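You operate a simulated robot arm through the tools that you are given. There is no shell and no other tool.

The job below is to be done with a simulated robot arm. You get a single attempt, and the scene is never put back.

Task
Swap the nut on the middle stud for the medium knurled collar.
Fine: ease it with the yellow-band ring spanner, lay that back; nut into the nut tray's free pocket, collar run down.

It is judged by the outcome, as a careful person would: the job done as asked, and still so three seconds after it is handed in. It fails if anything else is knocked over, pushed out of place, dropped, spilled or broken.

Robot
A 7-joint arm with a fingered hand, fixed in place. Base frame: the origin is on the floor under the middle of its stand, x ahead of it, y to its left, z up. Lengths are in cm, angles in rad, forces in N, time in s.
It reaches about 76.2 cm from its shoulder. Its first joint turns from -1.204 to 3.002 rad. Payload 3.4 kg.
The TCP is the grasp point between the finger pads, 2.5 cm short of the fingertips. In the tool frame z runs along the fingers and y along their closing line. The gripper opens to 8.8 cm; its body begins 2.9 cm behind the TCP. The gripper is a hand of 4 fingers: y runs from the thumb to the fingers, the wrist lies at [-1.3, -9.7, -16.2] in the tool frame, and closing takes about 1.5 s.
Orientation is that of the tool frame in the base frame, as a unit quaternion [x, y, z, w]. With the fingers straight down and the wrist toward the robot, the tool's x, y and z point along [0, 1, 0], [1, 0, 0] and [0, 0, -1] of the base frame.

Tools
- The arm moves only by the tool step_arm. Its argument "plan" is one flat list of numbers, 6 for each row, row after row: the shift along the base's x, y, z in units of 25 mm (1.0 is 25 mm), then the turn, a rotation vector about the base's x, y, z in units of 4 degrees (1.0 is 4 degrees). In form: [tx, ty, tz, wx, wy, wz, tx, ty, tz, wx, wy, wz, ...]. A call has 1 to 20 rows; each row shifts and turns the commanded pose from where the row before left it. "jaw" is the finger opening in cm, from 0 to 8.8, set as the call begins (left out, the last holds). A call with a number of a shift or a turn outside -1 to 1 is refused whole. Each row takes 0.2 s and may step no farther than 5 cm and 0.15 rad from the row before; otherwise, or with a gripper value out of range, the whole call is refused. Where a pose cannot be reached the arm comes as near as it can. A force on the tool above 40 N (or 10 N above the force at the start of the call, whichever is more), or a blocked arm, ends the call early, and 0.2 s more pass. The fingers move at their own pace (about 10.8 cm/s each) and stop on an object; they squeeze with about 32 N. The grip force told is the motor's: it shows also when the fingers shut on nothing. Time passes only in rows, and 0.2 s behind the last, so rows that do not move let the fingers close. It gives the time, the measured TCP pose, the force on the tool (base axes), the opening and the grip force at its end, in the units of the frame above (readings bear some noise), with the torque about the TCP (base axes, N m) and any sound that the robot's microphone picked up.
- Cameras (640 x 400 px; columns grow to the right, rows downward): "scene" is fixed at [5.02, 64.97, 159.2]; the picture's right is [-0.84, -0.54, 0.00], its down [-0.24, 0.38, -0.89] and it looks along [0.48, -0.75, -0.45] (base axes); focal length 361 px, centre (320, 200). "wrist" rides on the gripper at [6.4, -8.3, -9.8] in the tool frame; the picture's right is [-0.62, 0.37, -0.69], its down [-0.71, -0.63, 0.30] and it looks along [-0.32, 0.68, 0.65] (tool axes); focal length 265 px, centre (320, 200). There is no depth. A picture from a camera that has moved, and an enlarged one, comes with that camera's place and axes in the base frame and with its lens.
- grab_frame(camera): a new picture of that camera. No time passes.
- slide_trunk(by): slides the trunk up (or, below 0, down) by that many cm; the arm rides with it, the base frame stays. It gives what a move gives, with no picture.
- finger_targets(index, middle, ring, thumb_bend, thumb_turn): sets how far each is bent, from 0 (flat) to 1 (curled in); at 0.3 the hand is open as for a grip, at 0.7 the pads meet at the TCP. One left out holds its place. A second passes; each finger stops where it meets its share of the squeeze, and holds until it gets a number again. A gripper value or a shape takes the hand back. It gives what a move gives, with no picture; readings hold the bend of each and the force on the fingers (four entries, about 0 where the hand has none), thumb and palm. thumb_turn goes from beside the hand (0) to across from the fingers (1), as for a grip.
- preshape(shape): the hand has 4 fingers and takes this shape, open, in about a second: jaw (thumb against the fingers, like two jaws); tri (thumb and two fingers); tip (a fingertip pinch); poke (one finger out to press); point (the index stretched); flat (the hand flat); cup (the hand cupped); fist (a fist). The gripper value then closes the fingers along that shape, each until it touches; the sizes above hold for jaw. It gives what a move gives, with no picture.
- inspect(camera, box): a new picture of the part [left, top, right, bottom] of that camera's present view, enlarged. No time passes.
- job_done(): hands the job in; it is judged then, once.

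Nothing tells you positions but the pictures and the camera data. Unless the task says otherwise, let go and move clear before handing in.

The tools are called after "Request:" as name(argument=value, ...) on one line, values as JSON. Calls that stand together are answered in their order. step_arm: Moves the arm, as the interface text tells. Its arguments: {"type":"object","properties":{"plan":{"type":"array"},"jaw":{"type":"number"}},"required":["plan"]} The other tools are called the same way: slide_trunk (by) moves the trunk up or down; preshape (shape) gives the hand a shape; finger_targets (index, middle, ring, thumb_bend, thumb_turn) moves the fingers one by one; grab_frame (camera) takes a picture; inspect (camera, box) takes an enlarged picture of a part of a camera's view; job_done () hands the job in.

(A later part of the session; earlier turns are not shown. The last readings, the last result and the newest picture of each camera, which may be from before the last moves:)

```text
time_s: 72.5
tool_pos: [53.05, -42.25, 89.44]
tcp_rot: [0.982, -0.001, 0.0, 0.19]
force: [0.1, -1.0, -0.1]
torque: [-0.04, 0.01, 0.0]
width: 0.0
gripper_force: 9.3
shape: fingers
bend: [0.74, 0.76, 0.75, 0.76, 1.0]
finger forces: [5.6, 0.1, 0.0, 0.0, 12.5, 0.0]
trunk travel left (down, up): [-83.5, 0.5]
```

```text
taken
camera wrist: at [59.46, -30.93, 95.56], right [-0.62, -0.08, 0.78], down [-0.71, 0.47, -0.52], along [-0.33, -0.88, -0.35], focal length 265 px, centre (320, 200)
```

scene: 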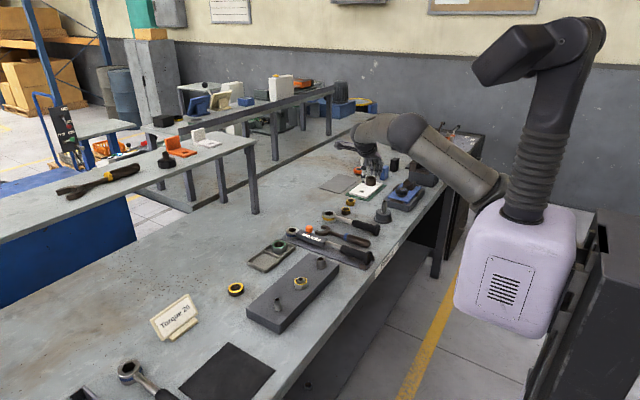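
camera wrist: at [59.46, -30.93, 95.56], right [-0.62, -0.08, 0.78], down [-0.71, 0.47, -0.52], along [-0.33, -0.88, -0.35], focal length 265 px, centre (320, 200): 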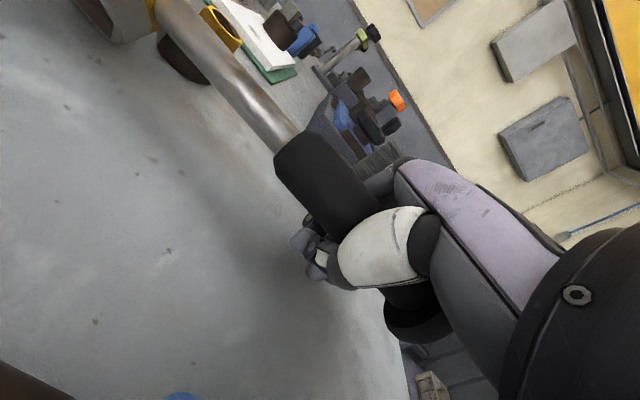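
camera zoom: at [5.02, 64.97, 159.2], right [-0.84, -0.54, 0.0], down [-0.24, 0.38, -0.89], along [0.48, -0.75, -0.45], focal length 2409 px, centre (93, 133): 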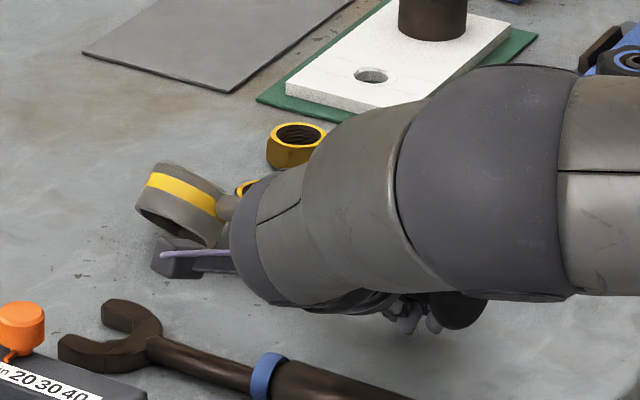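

The ring edge is still tilted about 45°. With the grip loose, dragging toward +y should roll the ring flat like a wheel, so I'll move +y a little and watch.

Request:
step_arm(plan=[0, 0, 0.1, 0, 0, 0, 0, 0.2, 0, 0, 0, 0, 0, 0.2, 0, 0, 0, 0, 0, 0.2, 0, 0, 0, 0])

Request:
inspect(camera="scene", box=[310, 180, 398, 240])

```text
time_s: 73.5
tool_pos: [53.05, -40.82, 89.75]
tcp_rot: [0.982, -0.003, -0.001, 0.19]
force: [-0.3, 0.8, -0.2]
torque: [-0.03, -0.04, -0.04]
width: 0.0
gripper_force: 9.6
shape: fingers
bend: [0.74, 0.76, 0.75, 0.76, 1.0]
finger forces: [6.0, 0.0, 0.0, 0.0, 12.8, 0.0]
trunk travel left (down, up): [-83.5, 0.5]
```

```text
6.67 times, centred on (354, 210) of scene
camera zoom: at [5.02, 64.97, 159.2], right [-0.84, -0.54, 0.0], down [-0.24, 0.38, -0.89], along [0.48, -0.75, -0.45], focal length 2409 px, centre (93, 133)
```

zoom: 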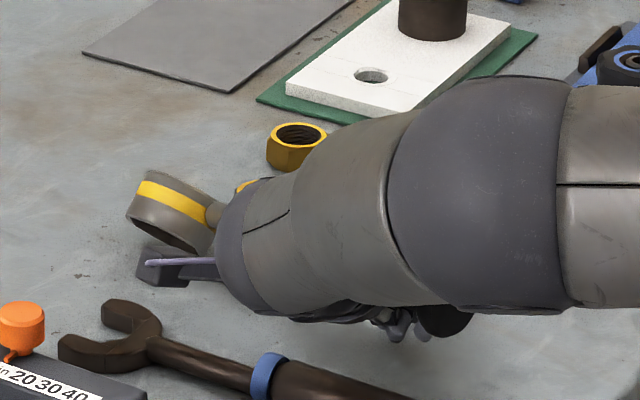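

Request:
step_arm(plan=[0, 0.1, -0.1, 0, 0, 0, 0, 0.2, -0.1, 0, 0, 0, 0, 0.2, 0, 0, 0, 0, 0, 0.2, 0, 0, 0, 0])

Request:
inspect(camera="scene", box=[310, 180, 398, 240])

Request:
grab_frame(camera="wrist")

```text
time_s: 74.5
tool_pos: [53.09, -39.08, 89.26]
tcp_rot: [0.982, -0.002, 0.0, 0.191]
force: [0.5, 0.5, -0.6]
torque: [-0.01, -0.05, -0.01]
width: 0.0
gripper_force: 9.1
shape: fingers
bend: [0.74, 0.76, 0.75, 0.76, 1.0]
finger forces: [6.1, 0.1, 0.1, 0.1, 12.7, 0.0]
trunk travel left (down, up): [-83.5, 0.5]
```

```text
6.67 times, centred on (354, 210) of scene
camera zoom: at [5.02, 64.97, 159.2], right [-0.84, -0.54, 0.0], down [-0.24, 0.38, -0.89], along [0.48, -0.75, -0.45], focal length 2409 px, centre (93, 133)
```

zoom: 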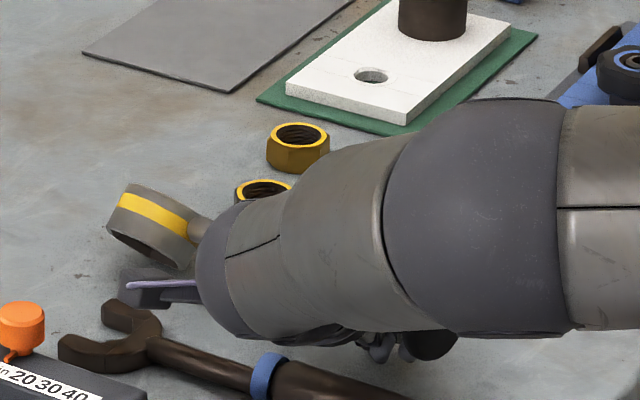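

```text
taken
camera wrist: at [59.54, -27.74, 95.32], right [-0.62, -0.08, 0.78], down [-0.71, 0.47, -0.52], along [-0.33, -0.88, -0.35], focal length 265 px, centre (320, 200)
```

wrist: 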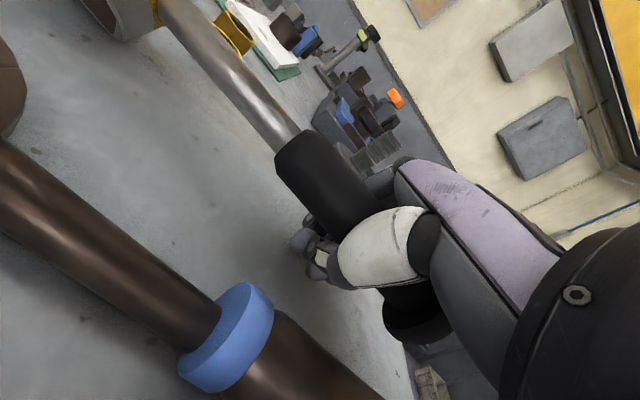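

Request:
step_arm(plan=[0, -0.2, 0.1, 0, 0, 0, 0, -0.2, 0.1, 0, 0, 0, 0, -0.2, 0, 0, 0, 0])

Request:
finger_targets(index=0.6)

Request:
finger_targets(thumb_bend=0.55)

Request:
inspect(camera="scene", box=[310, 180, 398, 240])

Request:
grab_frame(camera="wrist")

```text
time_s: 75.3
tool_pos: [53.2, -40.6, 89.63]
tcp_rot: [0.982, -0.002, -0.001, 0.19]
force: [0.3, -0.2, -2.1]
torque: [0.01, 0.0, 0.01]
width: 0.01
gripper_force: 1.6
shape: fingers
bend: [0.74, 0.76, 0.75, 0.76, 1.0]
finger forces: [3.6, 0.0, 0.0, 0.0, 0.1, 0.0]
trunk travel left (down, up): [-83.5, 0.5]
```

```text
time_s: 76.3
tool_pos: [53.29, -40.48, 89.77]
tcp_rot: [0.982, -0.002, 0.0, 0.19]
force: [1.7, -1.0, 2.5]
torque: [-0.06, -0.04, -0.02]
width: 1.08
gripper_force: 5.3
shape: fingers
bend: [0.59, 0.75, 0.75, 0.69, 1.0]
finger forces: [1.1, 0.6, 0.3, 0.1, 8.1, 0.0]
trunk travel left (down, up): [-83.5, 0.5]
```

```text
time_s: 77.3
tool_pos: [53.15, -40.42, 89.84]
tcp_rot: [0.982, -0.002, 0.001, 0.191]
force: [3.2, -2.8, 10.1]
torque: [-0.07, -0.12, -0.05]
width: 1.22
gripper_force: 7.2
shape: fingers
bend: [0.6, 0.75, 0.75, 0.66, 1.0]
finger forces: [0.3, 0.5, 0.5, 0.1, 13.8, 0.0]
trunk travel left (down, up): [-83.5, 0.5]
```

```text
6.67 times, centred on (354, 210) of scene
camera zoom: at [5.02, 64.97, 159.2], right [-0.84, -0.54, 0.0], down [-0.24, 0.38, -0.89], along [0.48, -0.75, -0.45], focal length 2409 px, centre (93, 133)
```

zoom: 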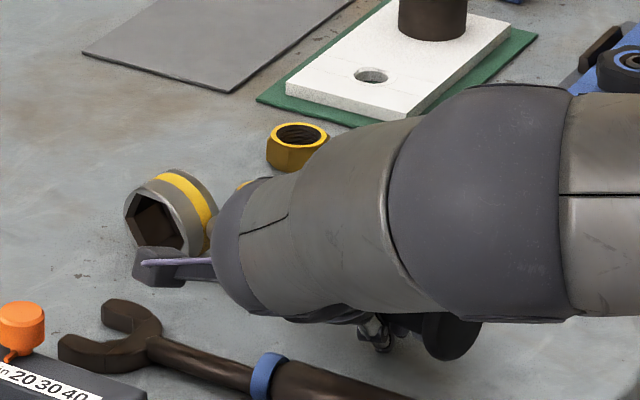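

```text
taken
camera wrist: at [59.49, -29.09, 95.97], right [-0.62, -0.08, 0.78], down [-0.71, 0.47, -0.52], along [-0.33, -0.88, -0.35], focal length 265 px, centre (320, 200)
```

wrist: 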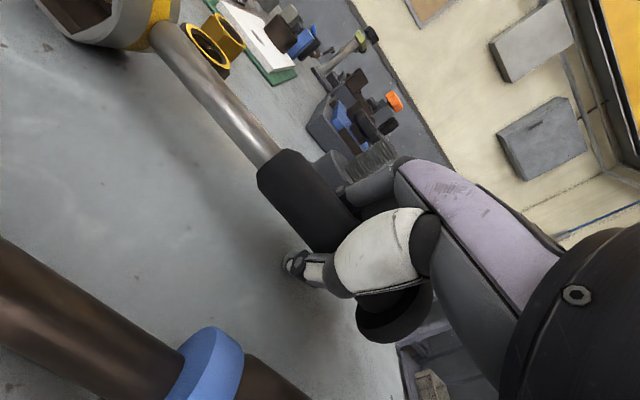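

The ring has settled on its side instead, which is stable. I'll open the hand the rest of the way in small steps, rising as I go, and then regrip from this state.

Request:
step_arm(plan=[0, 0, 0.2, 0, 0, 0, 0, 0, 0, 0, 0, 0])

Request:
finger_targets(index=0.5, middle=0.65, ring=0.65, thumb_bend=0.5)

Request:
grab_frame(camera="wrist")

Request:
inspect(camera="scene", box=[310, 180, 398, 240])

```text
time_s: 77.9
tool_pos: [53.04, -40.5, 90.22]
tcp_rot: [0.982, -0.002, -0.001, 0.19]
force: [0.3, -0.9, 2.7]
torque: [-0.01, -0.06, -0.01]
width: 1.91
gripper_force: 3.1
shape: fingers
bend: [0.6, 0.75, 0.75, 0.6, 1.0]
finger forces: [0.0, 0.4, 1.1, 0.1, 4.5, 0.0]
trunk travel left (down, up): [-83.5, 0.5]
```

```text
time_s: 78.9
tool_pos: [53.06, -40.41, 90.44]
tcp_rot: [0.982, -0.003, 0.001, 0.191]
force: [1.1, -2.3, 7.4]
torque: [-0.03, -0.04, 0.04]
width: 3.27
gripper_force: 5.5
shape: fingers
bend: [0.5, 0.65, 0.65, 0.57, 1.0]
finger forces: [0.1, 0.5, 0.1, 0.1, 10.4, 0.0]
trunk travel left (down, up): [-83.5, 0.5]
```

```text
taken
camera wrist: at [59.43, -29.12, 96.47], right [-0.62, -0.08, 0.78], down [-0.71, 0.47, -0.52], along [-0.33, -0.88, -0.35], focal length 265 px, centre (320, 200)
```

wrist: 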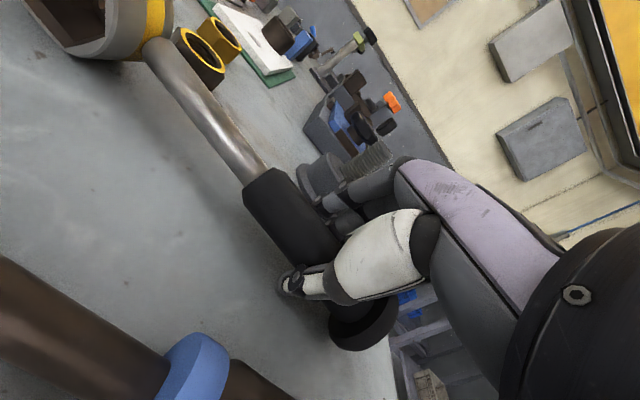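

```text
6.67 times, centred on (354, 210) of scene
camera zoom: at [5.02, 64.97, 159.2], right [-0.84, -0.54, 0.0], down [-0.24, 0.38, -0.89], along [0.48, -0.75, -0.45], focal length 2409 px, centre (93, 133)
```

zoom: 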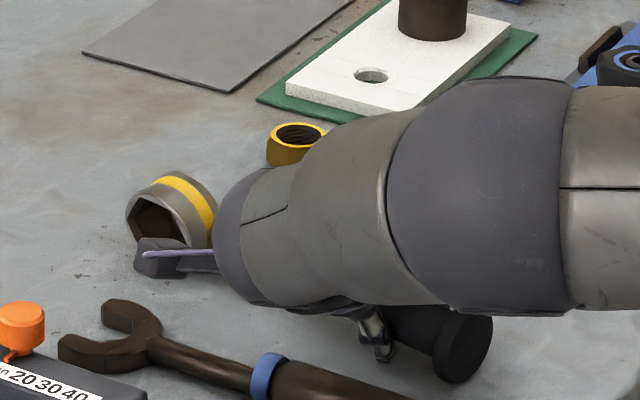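

Request:
step_arm(plan=[0, 0, 0.4, 0, 0, 0, 0, 0, 0.3, 0, 0, 0])

Request:
finger_targets(index=0.4, middle=0.4, ring=0.4, thumb_bend=0.4)

Request:
grab_frame(camera="wrist")

Request:
inspect(camera="scene", box=[310, 180, 398, 240])

```text
time_s: 79.5
tool_pos: [53.17, -40.45, 92.01]
tcp_rot: [0.982, -0.002, 0.001, 0.19]
force: [0.4, -0.3, -0.4]
torque: [-0.03, 0.01, -0.01]
width: 4.14
gripper_force: 0.5
shape: fingers
bend: [0.5, 0.65, 0.65, 0.5, 1.0]
finger forces: [0.0, 0.0, 0.1, 0.1, 0.2, 0.1]
trunk travel left (down, up): [-83.5, 0.5]
```

```text
time_s: 80.5
tool_pos: [53.15, -40.55, 92.04]
tcp_rot: [0.982, -0.002, 0.001, 0.19]
force: [0.0, 0.0, -0.2]
torque: [0.0, 0.01, -0.02]
width: 6.28
gripper_force: 0.0
shape: fingers
bend: [0.4, 0.4, 0.4, 0.4, 1.0]
finger forces: [0.1, 0.1, 0.0, 0.0, 0.0, 0.0]
trunk travel left (down, up): [-83.5, 0.5]
```

```text
taken
camera wrist: at [59.47, -29.14, 98.14], right [-0.62, -0.08, 0.78], down [-0.71, 0.47, -0.52], along [-0.33, -0.88, -0.35], focal length 265 px, centre (320, 200)
```

wrist: 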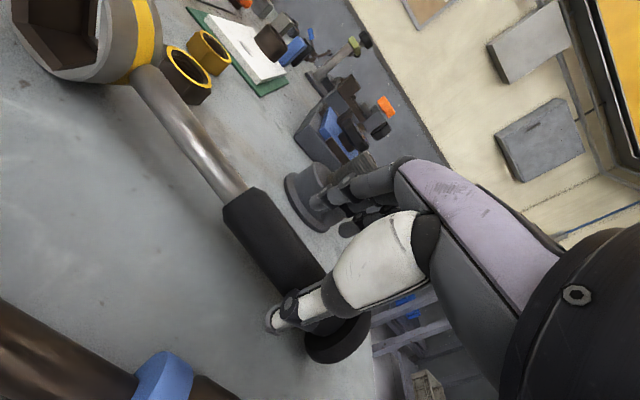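

```text
6.67 times, centred on (354, 210) of scene
camera zoom: at [5.02, 64.97, 159.2], right [-0.84, -0.54, 0.0], down [-0.24, 0.38, -0.89], along [0.48, -0.75, -0.45], focal length 2409 px, centre (93, 133)
```

zoom: 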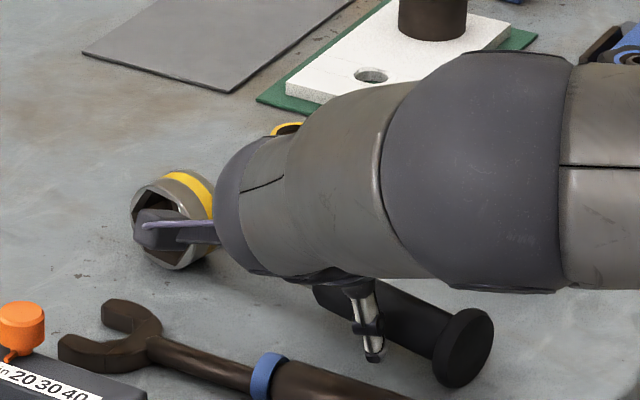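

The spanner lies free on its side: the handle runs from about (47.9, -39.1) to (57.4, -41.8), and the ring is clear of the loose nut. I'll tilt the open hand the other way, pinch the handle, then roll it back so the ring tips down flat, right side up.

Request:
step_arm(plan=[0, 0, 0.2, 1, 0, 0, 0, 0, 0.2, 1, 0, 0, 0, 0, 0, 1, 0, 0, 0, 0, 0, 1, 0, 0, 0, -0.1, 0, 1, 0, 0, 0, 0, 0, 1, 0, 0, 0, 0, -0.1, 1, 0, 0, 0, 0, -0.2, 1, 0, 0, 0, 0, -0.2, 0.5, 0, 0])

Request:
grab_frame(camera="wrist")

Request:
inspect(camera="scene", box=[310, 180, 398, 240])

```text
time_s: 82.5
tool_pos: [53.06, -40.71, 91.75]
tcp_rot: [0.994, -0.001, -0.002, -0.105]
force: [-1.1, 0.4, 0.2]
torque: [0.03, 0.02, -0.01]
width: 6.27
gripper_force: 0.1
shape: fingers
bend: [0.4, 0.4, 0.4, 0.4, 1.0]
finger forces: [0.0, 0.0, 0.1, 0.0, 0.0, 0.0]
trunk travel left (down, up): [-83.5, 0.5]
```

```text
taken
camera wrist: at [59.4, -34.71, 103.18], right [-0.62, -0.5, 0.6], down [-0.71, 0.68, -0.16], along [-0.33, -0.53, -0.78], focal length 265 px, centre (320, 200)
```

wrist: 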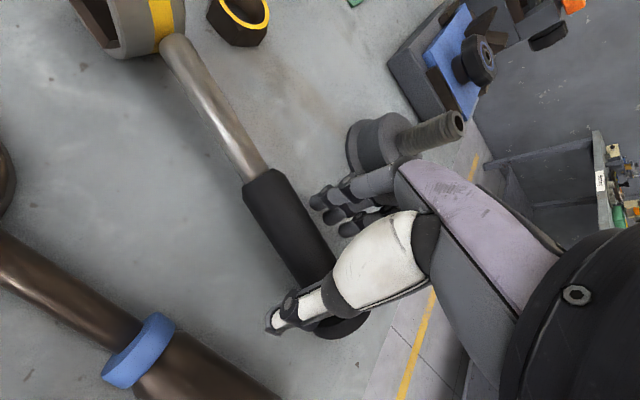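

```text
6.67 times, centred on (354, 210) of scene
camera zoom: at [5.02, 64.97, 159.2], right [-0.84, -0.54, 0.0], down [-0.24, 0.38, -0.89], along [0.48, -0.75, -0.45], focal length 2409 px, centre (93, 133)
```

zoom: 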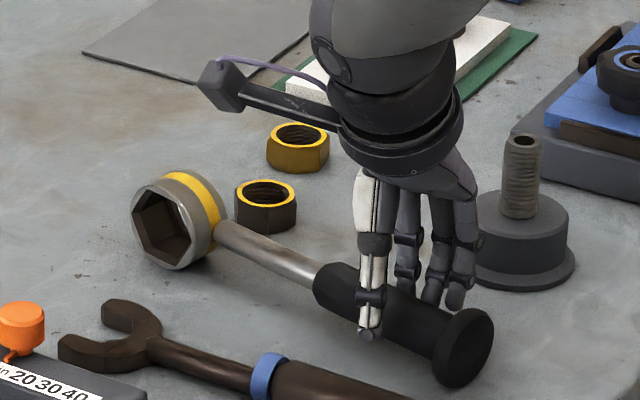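

Request:
step_arm(plan=[0, 0, -0.2, 0, 0, 0, 0, 0, -0.25, 0, 0, 0, 0, 0, 0, 0, 0, 0])

Request:
step_arm(plan=[0, 0, 0, 0, 0, 0, 0, 0, 0, 0, 0, 0, 0, 0, 0, 0, 0, 0, 0, 0, 0, 0, 0, 0, 0, 0, 0, 0, 0, 0, 0, 0, 0, 0, 0, 0, 0, 0, 0, 0, 0, 0], jaw=0)

Request:
grab_frame(camera="wrist")

Request:
inspect(camera="scene", box=[310, 180, 398, 240])

```text
time_s: 83.3
tool_pos: [52.98, -40.76, 90.71]
tcp_rot: [0.994, -0.001, -0.001, -0.105]
force: [0.3, 0.4, -0.1]
torque: [0.02, 0.04, -0.01]
width: 6.28
gripper_force: 0.0
shape: fingers
bend: [0.4, 0.4, 0.4, 0.4, 1.0]
finger forces: [0.0, 0.0, 0.0, 0.1, 0.0, 0.0]
trunk travel left (down, up): [-83.5, 0.5]
```

```text
time_s: 84.9
tool_pos: [53.0, -40.86, 90.61]
tcp_rot: [0.994, -0.001, -0.001, -0.105]
force: [0.6, 0.4, -3.1]
torque: [0.03, 0.06, 0.02]
width: 2.18
gripper_force: 31.7
shape: jaw
bend: [0.74, 0.57, 0.57, 0.77, 1.0]
finger forces: [15.2, 7.0, 3.8, 0.1, 24.7, 0.0]
trunk travel left (down, up): [-83.5, 0.5]
```

```text
taken
camera wrist: at [59.44, -34.77, 102.05], right [-0.62, -0.5, 0.6], down [-0.71, 0.68, -0.16], along [-0.33, -0.53, -0.78], focal length 265 px, centre (320, 200)
```

wrist: 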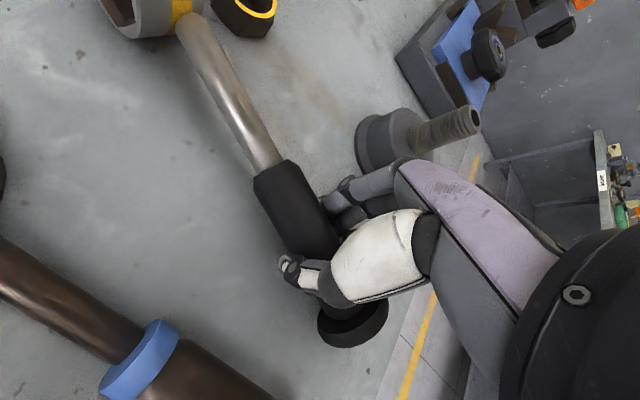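

```text
6.67 times, centred on (354, 210) of scene
camera zoom: at [5.02, 64.97, 159.2], right [-0.84, -0.54, 0.0], down [-0.24, 0.38, -0.89], along [0.48, -0.75, -0.45], focal length 2409 px, centre (93, 133)
```

zoom: 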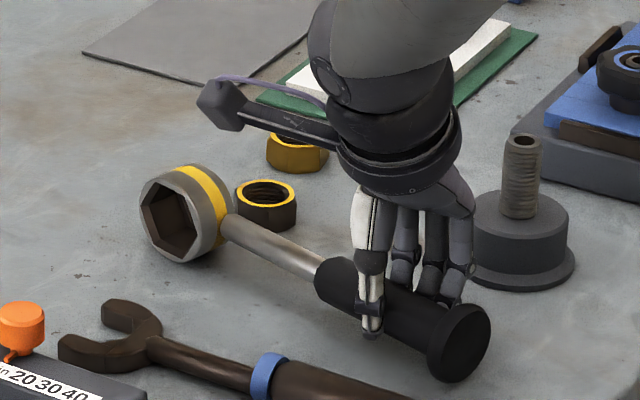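

Pinched firmly. I'll lift slightly, swing the ring back away from the loose nut, then roll the hand to tip the ring.

Request:
step_arm(plan=[0, 0, 0.3, 0, 0, 0, 0, 0, 0.3, 0, 0, 0, 0, 0, 0, 0, 0, 1, 0, 0, 0, 0, 0, 1, 0, 0, 0, 0, 0, 1, 0, 0, 0, 0, 0, 1])

Request:
inspect(camera="scene", box=[310, 180, 398, 240])

```text
time_s: 86.3
tool_pos: [53.2, -40.73, 92.1]
tcp_rot: [0.985, 0.136, -0.016, -0.104]
force: [-0.4, -0.9, -2.5]
torque: [-0.01, 0.1, 0.01]
width: 2.18
gripper_force: 32.0
shape: jaw
bend: [0.74, 0.58, 0.59, 0.77, 1.0]
finger forces: [17.7, 6.4, 3.5, 0.1, 24.9, 0.1]
trunk travel left (down, up): [-83.5, 0.5]
```

```text
6.67 times, centred on (354, 210) of scene
camera zoom: at [5.02, 64.97, 159.2], right [-0.84, -0.54, 0.0], down [-0.24, 0.38, -0.89], along [0.48, -0.75, -0.45], focal length 2409 px, centre (93, 133)
```

zoom: 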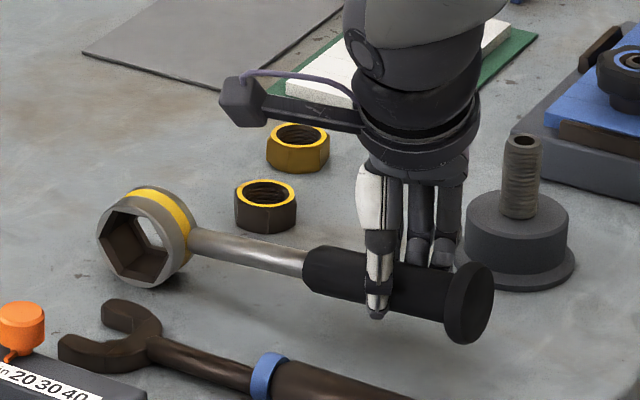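

Request:
step_arm(plan=[0, 0, 0.1, -1, 0, 0, 0, 0, 0.1, -1, 0, 0, 0, 0, 0.1, -1, 0, 0, 0, 0, 0, -1, 0, 0, 0, 0, 0, -1, 0, 0, 0, 0, 0, -1, 0, 0, 0, 0, 0, -1, 0, 0, 0, 0, 0, -1, 0, 0, 0, 0, 0, -1, 0, 0, 0, 0, 0, -1, 0, 0])

Request:
inspect(camera="scene", box=[310, 180, 398, 240])

Request:
grab_frame(camera="wrist")

```text
time_s: 88.5
tool_pos: [53.14, -40.76, 92.82]
tcp_rot: [0.961, 0.122, -0.062, 0.24]
force: [0.3, -0.3, -3.4]
torque: [0.03, 0.1, 0.0]
width: 2.18
gripper_force: 32.1
shape: jaw
bend: [0.74, 0.58, 0.59, 0.77, 1.0]
finger forces: [15.2, 5.8, 3.3, 0.1, 24.4, 0.1]
trunk travel left (down, up): [-83.5, 0.5]
```

```text
6.67 times, centred on (354, 210) of scene
camera zoom: at [5.02, 64.97, 159.2], right [-0.84, -0.54, 0.0], down [-0.24, 0.38, -0.89], along [0.48, -0.75, -0.45], focal length 2409 px, centre (93, 133)
```

zoom: 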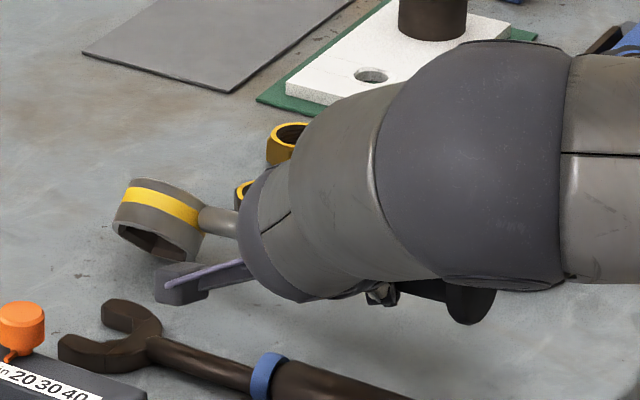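

```text
taken
camera wrist: at [57.56, -27.6, 96.67], right [-0.46, -0.11, 0.88], down [-0.87, 0.24, -0.42], along [-0.17, -0.96, -0.21], focal length 265 px, centre (320, 200)
```

wrist: 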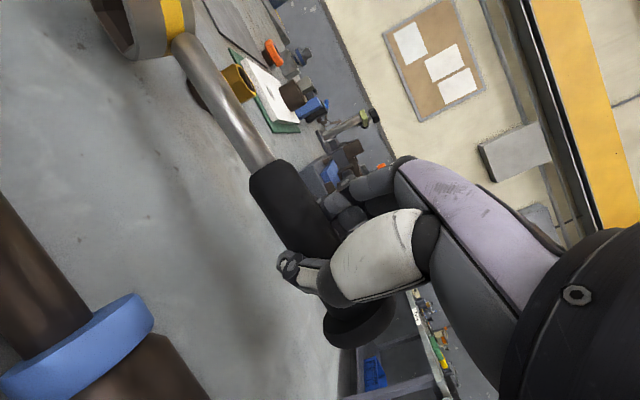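

The pinch holds both roll and weight, and the ring is now about 48° from flat. I'll lower it until the edge rests on the bench, then release gently so it tips flat.

Request:
step_arm(plan=[0, -0.1, -0.3, 0, 0, 0, 0, -0.1, -0.3, 0, 0, 0, 0, 0, -0.2, 0, 0, 0, 0, 0, -0.1, 0, 0, 0])

Request:
inspect(camera="scene", box=[310, 180, 398, 240])

```text
time_s: 89.5
tool_pos: [53.19, -41.06, 90.67]
tcp_rot: [0.961, 0.124, -0.061, 0.24]
force: [-0.6, 0.2, -0.8]
torque: [0.03, -0.01, -0.01]
width: 2.19
gripper_force: 31.4
shape: jaw
bend: [0.74, 0.58, 0.6, 0.77, 1.0]
finger forces: [14.3, 6.6, 3.7, 0.0, 24.4, 0.0]
trunk travel left (down, up): [-83.5, 0.5]
```

```text
6.67 times, centred on (354, 210) of scene
camera zoom: at [5.02, 64.97, 159.2], right [-0.84, -0.54, 0.0], down [-0.24, 0.38, -0.89], along [0.48, -0.75, -0.45], focal length 2409 px, centre (93, 133)
```

zoom: 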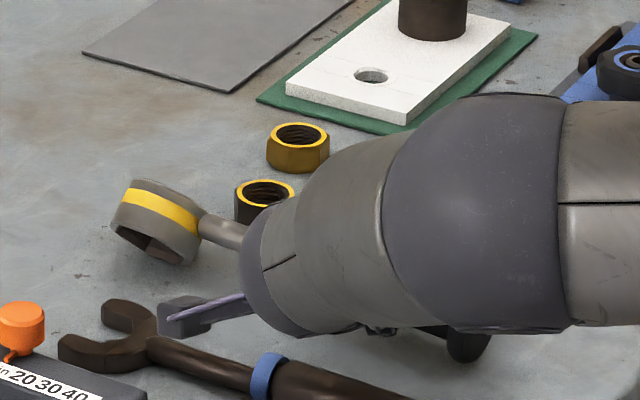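

Request:
step_arm(plan=[0, 0, 0, 0, 0, 0, 0, 0, 0, 0, 0, 0, 0, 0, 0, 0, 0, 0], jaw=4.5)

Request:
inspect(camera="scene", box=[310, 180, 398, 240])

Request:
grab_frame(camera="wrist")

```text
time_s: 90.3
tool_pos: [53.22, -41.21, 90.78]
tcp_rot: [0.961, 0.123, -0.061, 0.24]
force: [0.4, 0.4, 1.4]
torque: [0.04, 0.01, 0.02]
width: 4.43
gripper_force: 0.0
shape: jaw
bend: [0.74, 0.44, 0.41, 0.71, 1.0]
finger forces: [0.1, 0.0, 0.1, 0.0, 2.1, 0.0]
trunk travel left (down, up): [-83.5, 0.5]
```

```text
6.67 times, centred on (354, 210) of scene
camera zoom: at [5.02, 64.97, 159.2], right [-0.84, -0.54, 0.0], down [-0.24, 0.38, -0.89], along [0.48, -0.75, -0.45], focal length 2409 px, centre (93, 133)
```

zoom: 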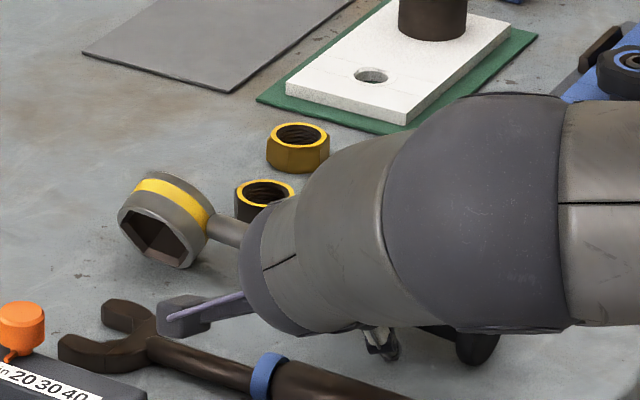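

```text
taken
camera wrist: at [57.63, -27.99, 94.53], right [-0.46, -0.11, 0.88], down [-0.87, 0.25, -0.42], along [-0.17, -0.96, -0.21], focal length 265 px, centre (320, 200)
```

wrist: 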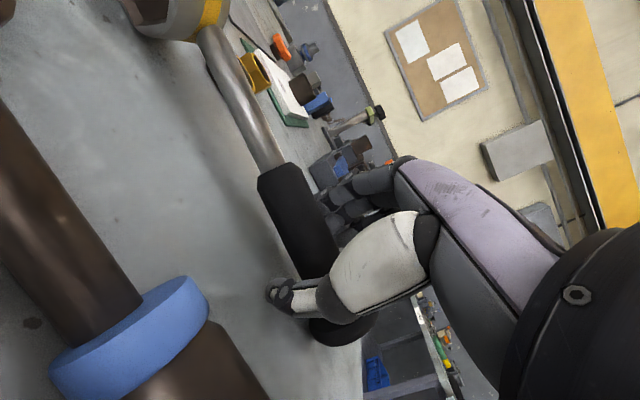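

It rolled back toward its side because the thumb drags the handle as it opens. I'll clear the hand, and repeat with a much larger roll range (pinching at +40°) so it ends almost flat before release.

Request:
step_arm(plan=[0, 0, 0.2, 0, 0, 0, 0, 0, 0.3, 0, 0, 0, 0, 0, 0.4, 0, 0, 0], jaw=6.5)

Request:
grab_frame(camera="wrist")

Request:
inspect(camera="scene", box=[310, 180, 398, 240])

```text
time_s: 91.1
tool_pos: [53.18, -41.22, 92.95]
tcp_rot: [0.961, 0.124, -0.061, 0.239]
force: [0.1, 0.1, 0.0]
torque: [0.0, 0.02, 0.0]
width: 6.47
gripper_force: 0.0
shape: jaw
bend: [0.27, 0.36, 0.33, 0.55, 0.99]
finger forces: [0.0, 0.0, 0.1, 0.0, 0.0, 0.0]
trunk travel left (down, up): [-83.5, 0.5]
```

```text
taken
camera wrist: at [57.55, -28.08, 96.81], right [-0.46, -0.11, 0.88], down [-0.87, 0.25, -0.42], along [-0.17, -0.96, -0.21], focal length 265 px, centre (320, 200)
```

wrist: 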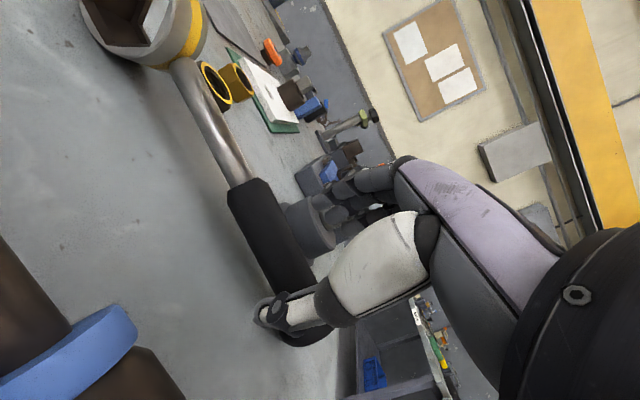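

```text
6.67 times, centred on (354, 210) of scene
camera zoom: at [5.02, 64.97, 159.2], right [-0.84, -0.54, 0.0], down [-0.24, 0.38, -0.89], along [0.48, -0.75, -0.45], focal length 2409 px, centre (93, 133)
```

zoom: 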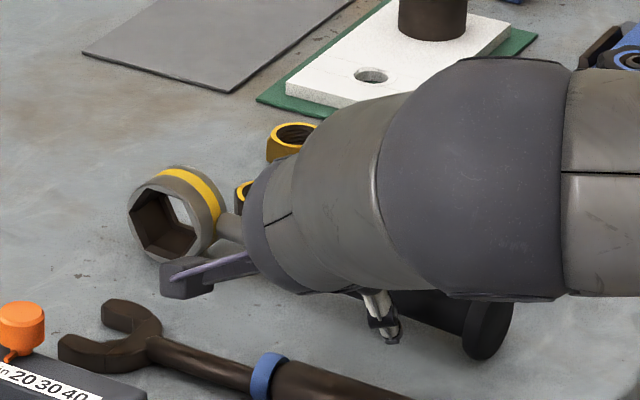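

Request:
step_arm(plan=[0, 0, 0.4, 1, 0, 0, 0, 0, 0.4, 1, 0, 0, 0, 0, 0.4, 1, 0, 0, 0, 0, 0, 1, 0, 0, 0, 0, 0, 1, 0, 0, 0, 0, 0, 1, 0, 0, 0, 0, 0, 1, 0, 0, 0, 0, 0, 1, 0, 0, 0, 0, 0, 1, 0, 0, 0, 0, 0, 1, 0, 0, 0, 0, 0, 1, 0, 0, 0, 0, 0, 1, 0, 0, 0, 0, 0, 1, 0, 0, 0, 0, 0, 1, 0, 0, 0, 0, 0, 1, 0, 0, 0, 0, 0, 1, 0, 0, 0, 0, 0, 1, 0, 0, 0, 0, 0, 1, 0, 0])

Request:
grab_frame(camera="wrist")

Request:
inspect(camera="scene", box=[300, 160, 420, 240])

```text
time_s: 94.9
tool_pos: [53.17, -41.27, 95.98]
tcp_rot: [0.918, 0.135, 0.024, -0.372]
force: [0.8, -0.3, -0.3]
torque: [-0.01, -0.01, 0.01]
width: 6.51
gripper_force: 0.0
shape: jaw
bend: [0.27, 0.36, 0.33, 0.55, 0.99]
finger forces: [0.1, 0.0, 0.0, 0.0, 0.0, 0.0]
trunk travel left (down, up): [-83.5, 0.5]
```

```text
taken
camera wrist: at [57.61, -40.87, 109.63], right [-0.46, -0.87, 0.16], down [-0.87, 0.48, 0.1], along [-0.17, -0.09, -0.98], focal length 265 px, centre (320, 200)
```

wrist: 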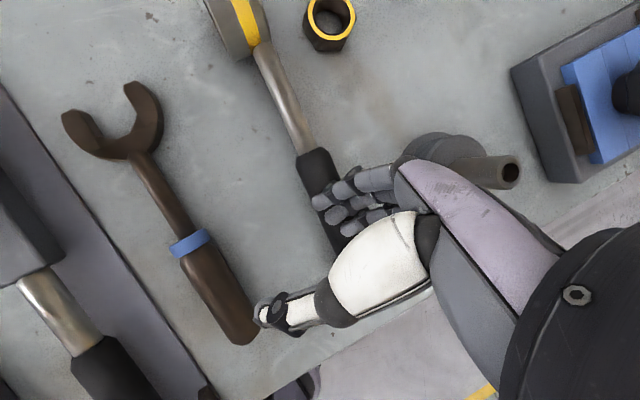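

```text
5.00 times, centred on (360, 200) of scene
camera zoom: at [5.02, 64.97, 159.2], right [-0.84, -0.54, 0.0], down [-0.24, 0.38, -0.89], along [0.48, -0.75, -0.45], focal length 1807 px, centre (120, 200)
```

zoom: 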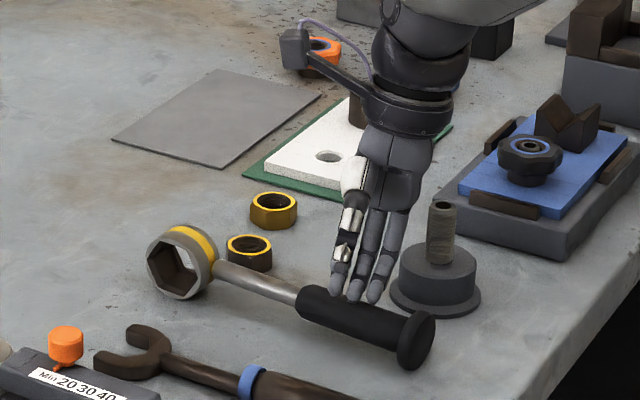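

The handle now lies at y ≈ -43.5, too near the pedestal for the tilted approach, and I found that the ordinary pinch actually carries the spanner's full weight. I'll pinch it at a safe tilt, shift it +y clear of the pedestal, then redo the roll over a larger range.

Request:
step_arm(plan=[0, 0, 0, -1, 0, 0, 0, 0, 0, -1, 0, 0, 0, 0, 0, -1, 0, 0, 0, 0, 0, -1, 0, 0, 0, 0, 0, -1, 0, 0, 0, 0, 0, -1, 0, 0, 0, 0, 0, -1, 0, 0, 0, 0, 0, -1, 0, 0, 0, 0, 0, -1, 0, 0, 0, 0, 0, -1, 0, 0, 0, 0, 0, -1, 0, 0, 0, 0, 0, -1, 0, 0, 0, 0, 0, -1, 0, 0, 0, 0, 0, -1, 0, 0, 0, 0, 0, -1, 0, 0, 0, 0, 0, -0.5, 0, 0])

Request:
grab_frame(camera="wrist")

Request:
inspect(camera="scene", box=[300, 160, 420, 240])

```text
time_s: 98.3
tool_pos: [53.15, -41.26, 95.91]
tcp_rot: [0.978, 0.127, -0.051, 0.154]
force: [0.4, -0.4, 0.2]
torque: [0.01, 0.01, 0.0]
width: 6.49
gripper_force: 0.2
shape: jaw
bend: [0.27, 0.36, 0.33, 0.55, 0.99]
finger forces: [0.0, 0.0, 0.1, 0.0, 0.0, 0.0]
trunk travel left (down, up): [-83.5, 0.5]
```

```text
taken
camera wrist: at [57.64, -28.98, 101.94], right [-0.46, -0.26, 0.85], down [-0.87, 0.32, -0.37], along [-0.17, -0.91, -0.38], focal length 265 px, centre (320, 200)
```

wrist: 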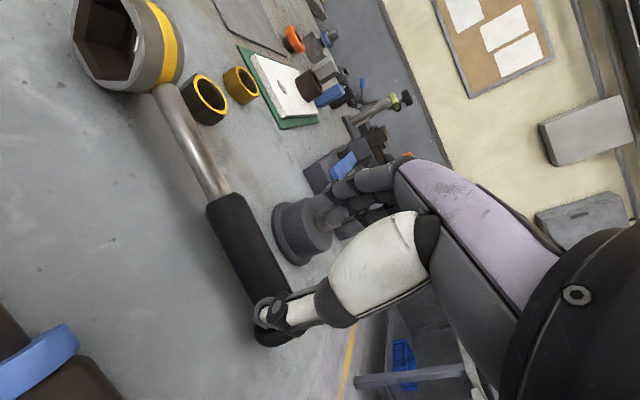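

```text
5.00 times, centred on (360, 200) of scene
camera zoom: at [5.02, 64.97, 159.2], right [-0.84, -0.54, 0.0], down [-0.24, 0.38, -0.89], along [0.48, -0.75, -0.45], focal length 1807 px, centre (120, 200)
```

zoom: 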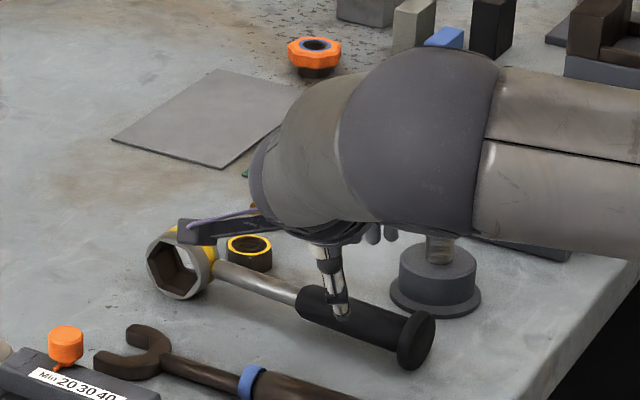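

Request:
step_arm(plan=[0, -0.2, -0.6, 0, 0, 0, 0, -0.2, -0.6, 0, 0, 0, 0, -0.1, -0.6, 0, 0, 0, 0, 0, -0.35, 0, 0, 0])

Request:
step_arm(plan=[0, 0, 0, 0, 0, 0, 0, 0, 0, 0, 0, 0, 0, 0, 0, 0, 0, 0, 0, 0, 0, 0, 0, 0, 0, 0, 0, 0, 0, 0, 0, 0, 0, 0, 0, 0, 0, 0, 0, 0, 0, 0], jaw=0)

Request:
grab_frame(camera="wrist")

Request:
inspect(camera="scene", box=[300, 160, 420, 240])

```text
time_s: 99.3
tool_pos: [53.25, -42.46, 90.75]
tcp_rot: [0.978, 0.128, -0.049, 0.156]
force: [0.6, 0.2, 5.4]
torque: [0.15, 0.03, -0.01]
width: 6.44
gripper_force: 0.0
shape: jaw
bend: [0.27, 0.36, 0.33, 0.56, 0.99]
finger forces: [0.1, 0.0, 0.0, 0.0, 5.4, 0.0]
trunk travel left (down, up): [-83.5, 0.5]
```

```text
time_s: 100.9
tool_pos: [53.27, -42.55, 90.51]
tcp_rot: [0.979, 0.128, -0.05, 0.153]
force: [0.3, 0.5, 0.5]
torque: [-0.01, 0.02, 0.01]
width: 2.17
gripper_force: 32.2
shape: jaw
bend: [0.73, 0.71, 0.7, 0.75, 1.0]
finger forces: [14.6, 7.3, 2.9, 0.0, 24.7, 0.0]
trunk travel left (down, up): [-83.5, 0.5]
```

```text
taken
camera wrist: at [57.66, -30.24, 96.53], right [-0.46, -0.27, 0.85], down [-0.87, 0.32, -0.37], along [-0.17, -0.91, -0.38], focal length 265 px, centre (320, 200)
```

wrist: 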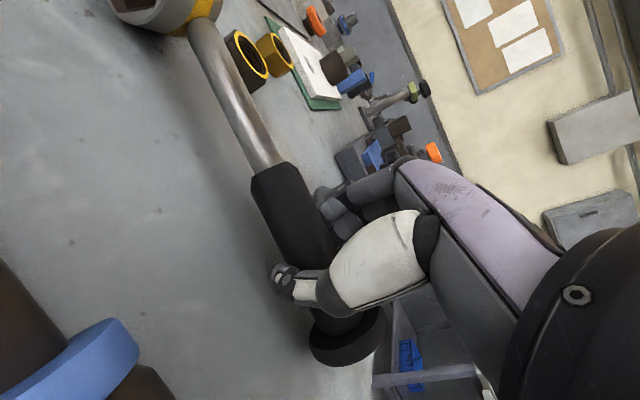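

```text
5.00 times, centred on (360, 200) of scene
camera zoom: at [5.02, 64.97, 159.2], right [-0.84, -0.54, 0.0], down [-0.24, 0.38, -0.89], along [0.48, -0.75, -0.45], focal length 1807 px, centre (120, 200)
```

zoom: 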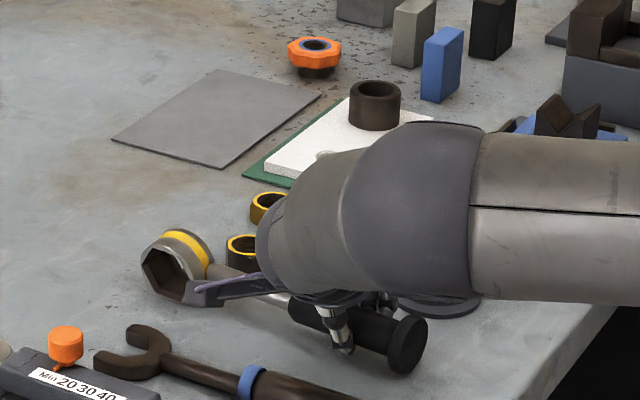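

Held again. I'll lift it, shift 3 cm toward +y, and straighten its yaw.

Request:
step_arm(plan=[0, 0, 0.3, 0, 0, 0, 0, 0, 0.4, 0, 0, 0, 0, 0.3, 0.2, 0, 0, 1, 0, 0.4, 0, 0, 0, 1, 0, 0.4, 0, 0, 0, 0, 0, 0, 0, 0, 0, 0])

Request:
grab_frame(camera="wrist")

Request:
inspect(camera="scene", box=[300, 160, 420, 240])

```text
time_s: 102.3
tool_pos: [53.25, -39.72, 92.59]
tcp_rot: [0.967, 0.196, -0.039, 0.158]
force: [0.1, -0.1, -3.2]
torque: [0.01, 0.07, 0.01]
width: 2.12
gripper_force: 32.0
shape: jaw
bend: [0.73, 0.71, 0.7, 0.76, 1.0]
finger forces: [15.1, 7.2, 2.6, 0.1, 24.2, 0.0]
trunk travel left (down, up): [-83.5, 0.5]
```

```text
taken
camera wrist: at [55.94, -27.0, 98.72], right [-0.42, -0.33, 0.85], down [-0.91, 0.19, -0.37], along [-0.04, -0.93, -0.38], focal length 265 px, centre (320, 200)
```

wrist: 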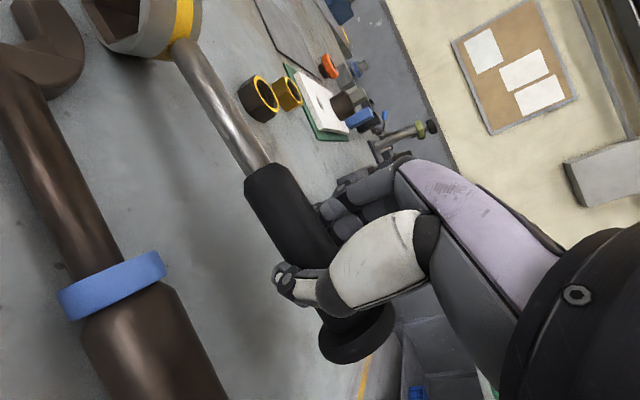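

```text
5.00 times, centred on (360, 200) of scene
camera zoom: at [5.02, 64.97, 159.2], right [-0.84, -0.54, 0.0], down [-0.24, 0.38, -0.89], along [0.48, -0.75, -0.45], focal length 1807 px, centre (120, 200)
```

zoom: 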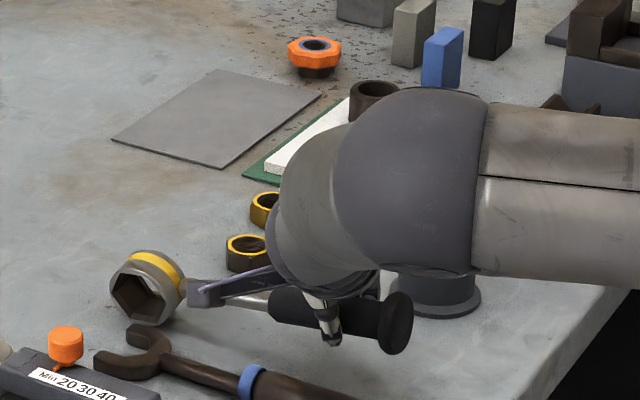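

The ring is now too near the open spanner's jaw, so I'll swing it back, then set it down.

Request:
step_arm(plan=[0, 0, 0.2, 0, 0, -1, 0, 0, 0, 0, 0, -1, 0, 0, 0, 0, 0, -0.5, 0, 0, 0, 0, 0, 0])

Request:
grab_frame(camera="wrist")

Request:
inspect(camera="scene", box=[300, 160, 420, 240])

```text
time_s: 103.3
tool_pos: [53.1, -39.72, 93.16]
tcp_rot: [0.98, 0.111, -0.053, 0.154]
force: [-0.4, -0.2, -2.7]
torque: [-0.02, 0.07, 0.06]
width: 2.09
gripper_force: 31.6
shape: jaw
bend: [0.73, 0.71, 0.7, 0.76, 1.0]
finger forces: [15.3, 7.1, 2.6, 0.0, 24.1, 0.0]
trunk travel left (down, up): [-83.5, 0.5]
```

```text
taken
camera wrist: at [58.0, -27.7, 99.22], right [-0.47, -0.25, 0.85], down [-0.86, 0.35, -0.37], along [-0.2, -0.9, -0.38], focal length 265 px, centre (320, 200)
```

wrist: 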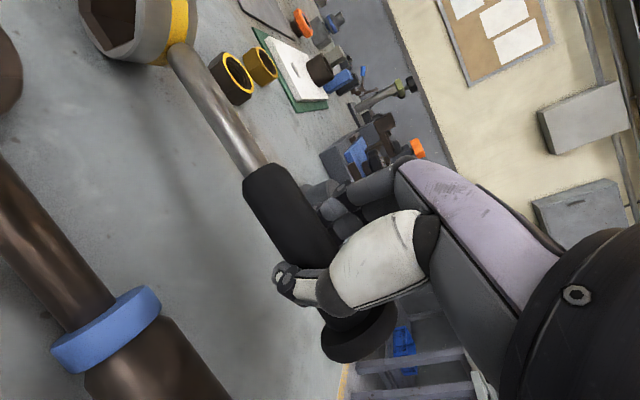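

```text
5.00 times, centred on (360, 200) of scene
camera zoom: at [5.02, 64.97, 159.2], right [-0.84, -0.54, 0.0], down [-0.24, 0.38, -0.89], along [0.48, -0.75, -0.45], focal length 1807 px, centre (120, 200)
```

zoom: 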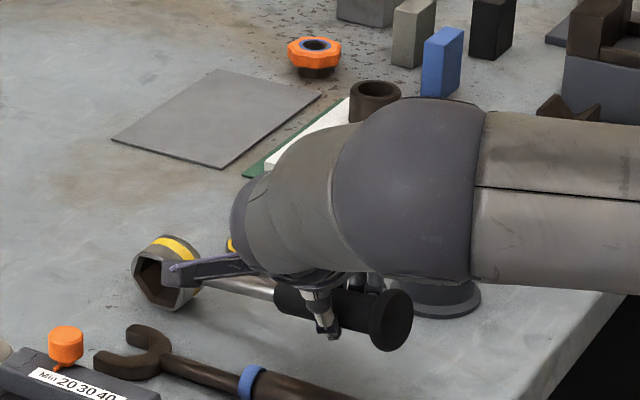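

Request:
step_arm(plan=[0, 0, -0.3, 0, 0, 0, 0, 0, -0.3, 0, 0, 0, 0, 0, -0.2, 0, 0, 0, 0, 0, -0.1, 0, 0, 0, 0, 0, -0.1, 0, 0, 0])

```text
time_s: 104.5
tool_pos: [53.4, -39.85, 90.78]
tcp_rot: [0.981, 0.109, -0.053, 0.154]
force: [0.2, 0.3, -1.9]
torque: [-0.03, -0.06, -0.03]
width: 2.09
gripper_force: 31.5
shape: jaw
bend: [0.73, 0.69, 0.7, 0.76, 1.0]
finger forces: [14.2, 7.8, 3.0, 0.1, 23.5, 0.1]
trunk travel left (down, up): [-83.5, 0.5]
```

Request:
step_arm(plan=[0, 0, 0.05, 0, 0, 0, 0, 0, 0.1, 0, 0, 0, 0, 0, 0.1, 0, 0, 0, 0, 0, 0.2, 0, 0, 0, 0, 0, 0.4, 0, 0, 0, 0, 0, 0.4, 0, 0, 0, 0, 0, 0.4, 0, 0, 0], jaw=6.5)

Request:
step_arm(plan=[0, 0, 0.2, 1, 0, 0, 0, 0, 0.2, 1, 0, 0, 0, 0, 0.2, 1, 0, 0, 0, 0, 0, 1, 0, 0, 0, 0, 0, 1, 0, 0, 0, 0, 0, 1, 0, 0, 0, 0, 0, 1, 0, 0, 0, 0, 0, 1, 0, 0, 0, 0, 0, 1, 0, 0, 0, 0, 0, 1, 0, 0, 0, 0, 0, 1, 0, 0])

Request:
grab_frame(camera="wrist")

Request:
inspect(camera="scene", box=[300, 160, 420, 240])

```text
time_s: 106.1
tool_pos: [52.93, -39.75, 94.67]
tcp_rot: [0.98, 0.112, -0.052, 0.154]
force: [-0.6, 0.2, 0.6]
torque: [0.03, -0.04, -0.03]
width: 6.5
gripper_force: 0.1
shape: jaw
bend: [0.27, 0.36, 0.33, 0.55, 0.99]
finger forces: [0.1, 0.0, 0.0, 0.1, 0.0, 0.0]
trunk travel left (down, up): [-83.5, 0.5]
```

```text
time_s: 108.5
tool_pos: [53.12, -39.65, 96.4]
tcp_rot: [0.966, 0.122, -0.006, -0.226]
force: [0.2, -0.8, -0.6]
torque: [0.01, 0.01, -0.04]
width: 6.5
gripper_force: 0.1
shape: jaw
bend: [0.27, 0.36, 0.33, 0.55, 0.99]
finger forces: [0.1, 0.1, 0.0, 0.0, 0.0, 0.1]
trunk travel left (down, up): [-83.5, 0.5]
```

```text
taken
camera wrist: at [58.0, -35.29, 109.23], right [-0.47, -0.77, 0.43], down [-0.86, 0.51, -0.03], along [-0.2, -0.39, -0.9], focal length 265 px, centre (320, 200)
```

wrist: 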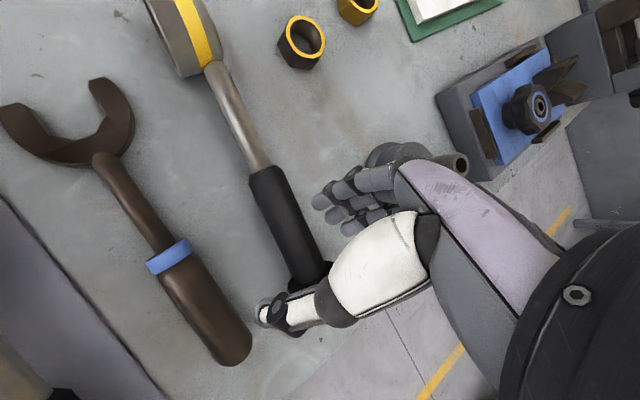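

```text
5.00 times, centred on (360, 200) of scene
camera zoom: at [5.02, 64.97, 159.2], right [-0.84, -0.54, 0.0], down [-0.24, 0.38, -0.89], along [0.48, -0.75, -0.45], focal length 1807 px, centre (120, 200)
```

zoom: 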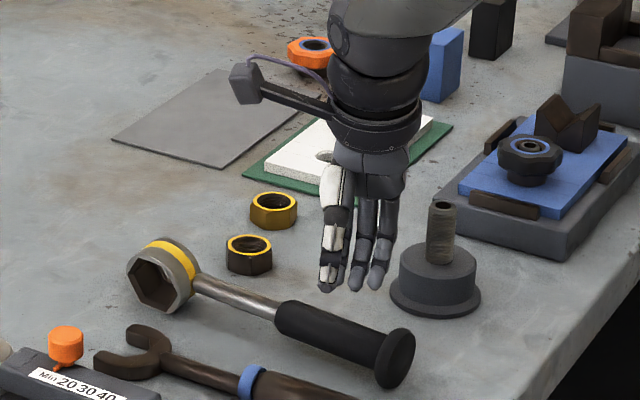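

The handle now lies at about (53, -40.4, 89.9), well clear of the pedestal. I'll pinch at +16° roll, then roll to about -40° in the air.

Request:
step_arm(plan=[0, -0.1, -0.4, -1, 0, -1, 0, -0.1, -0.4, -1, 0, -1, 0, -0.1, -0.5, 0, 0, 0, 0, -0.1, -0.5, 0, 0, 0, 0, 0, -0.3, 0, 0, 0])

Request:
grab_frame(camera="wrist")

Request:
inspect(camera="scene", box=[320, 180, 400, 240])

```text
time_s: 109.7
tool_pos: [53.27, -40.81, 91.05]
tcp_rot: [0.986, 0.054, 0.0, -0.156]
force: [0.4, 0.5, -0.2]
torque: [-0.02, -0.01, 0.01]
width: 6.47
gripper_force: 0.0
shape: jaw
bend: [0.27, 0.36, 0.33, 0.55, 0.99]
finger forces: [0.0, 0.0, 0.0, 0.0, 0.1, 0.0]
trunk travel left (down, up): [-83.5, 0.5]
```

```text
taken
camera wrist: at [58.88, -35.32, 103.22], right [-0.57, -0.63, 0.53], down [-0.78, 0.61, -0.11], along [-0.26, -0.48, -0.84], focal length 265 px, centre (320, 200)
```

wrist: 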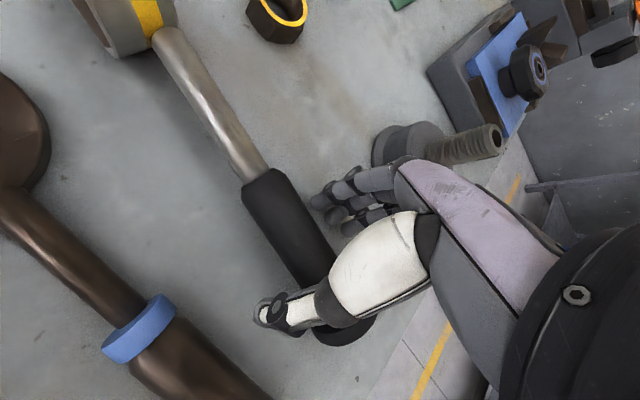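

```text
6.67 times, centred on (360, 210) of scene
camera zoom: at [5.02, 64.97, 159.2], right [-0.84, -0.54, 0.0], down [-0.24, 0.38, -0.89], along [0.48, -0.75, -0.45], focal length 2409 px, centre (53, 133)
```

zoom: 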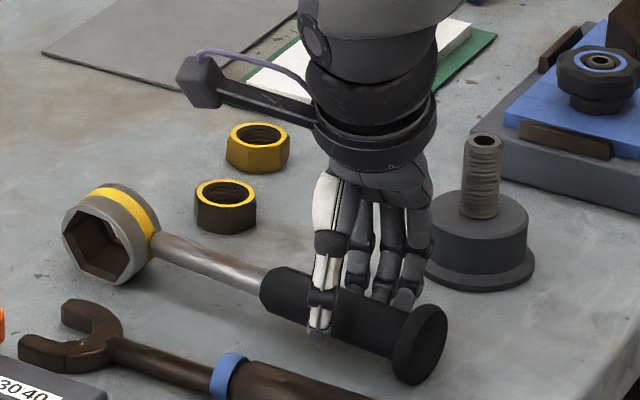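

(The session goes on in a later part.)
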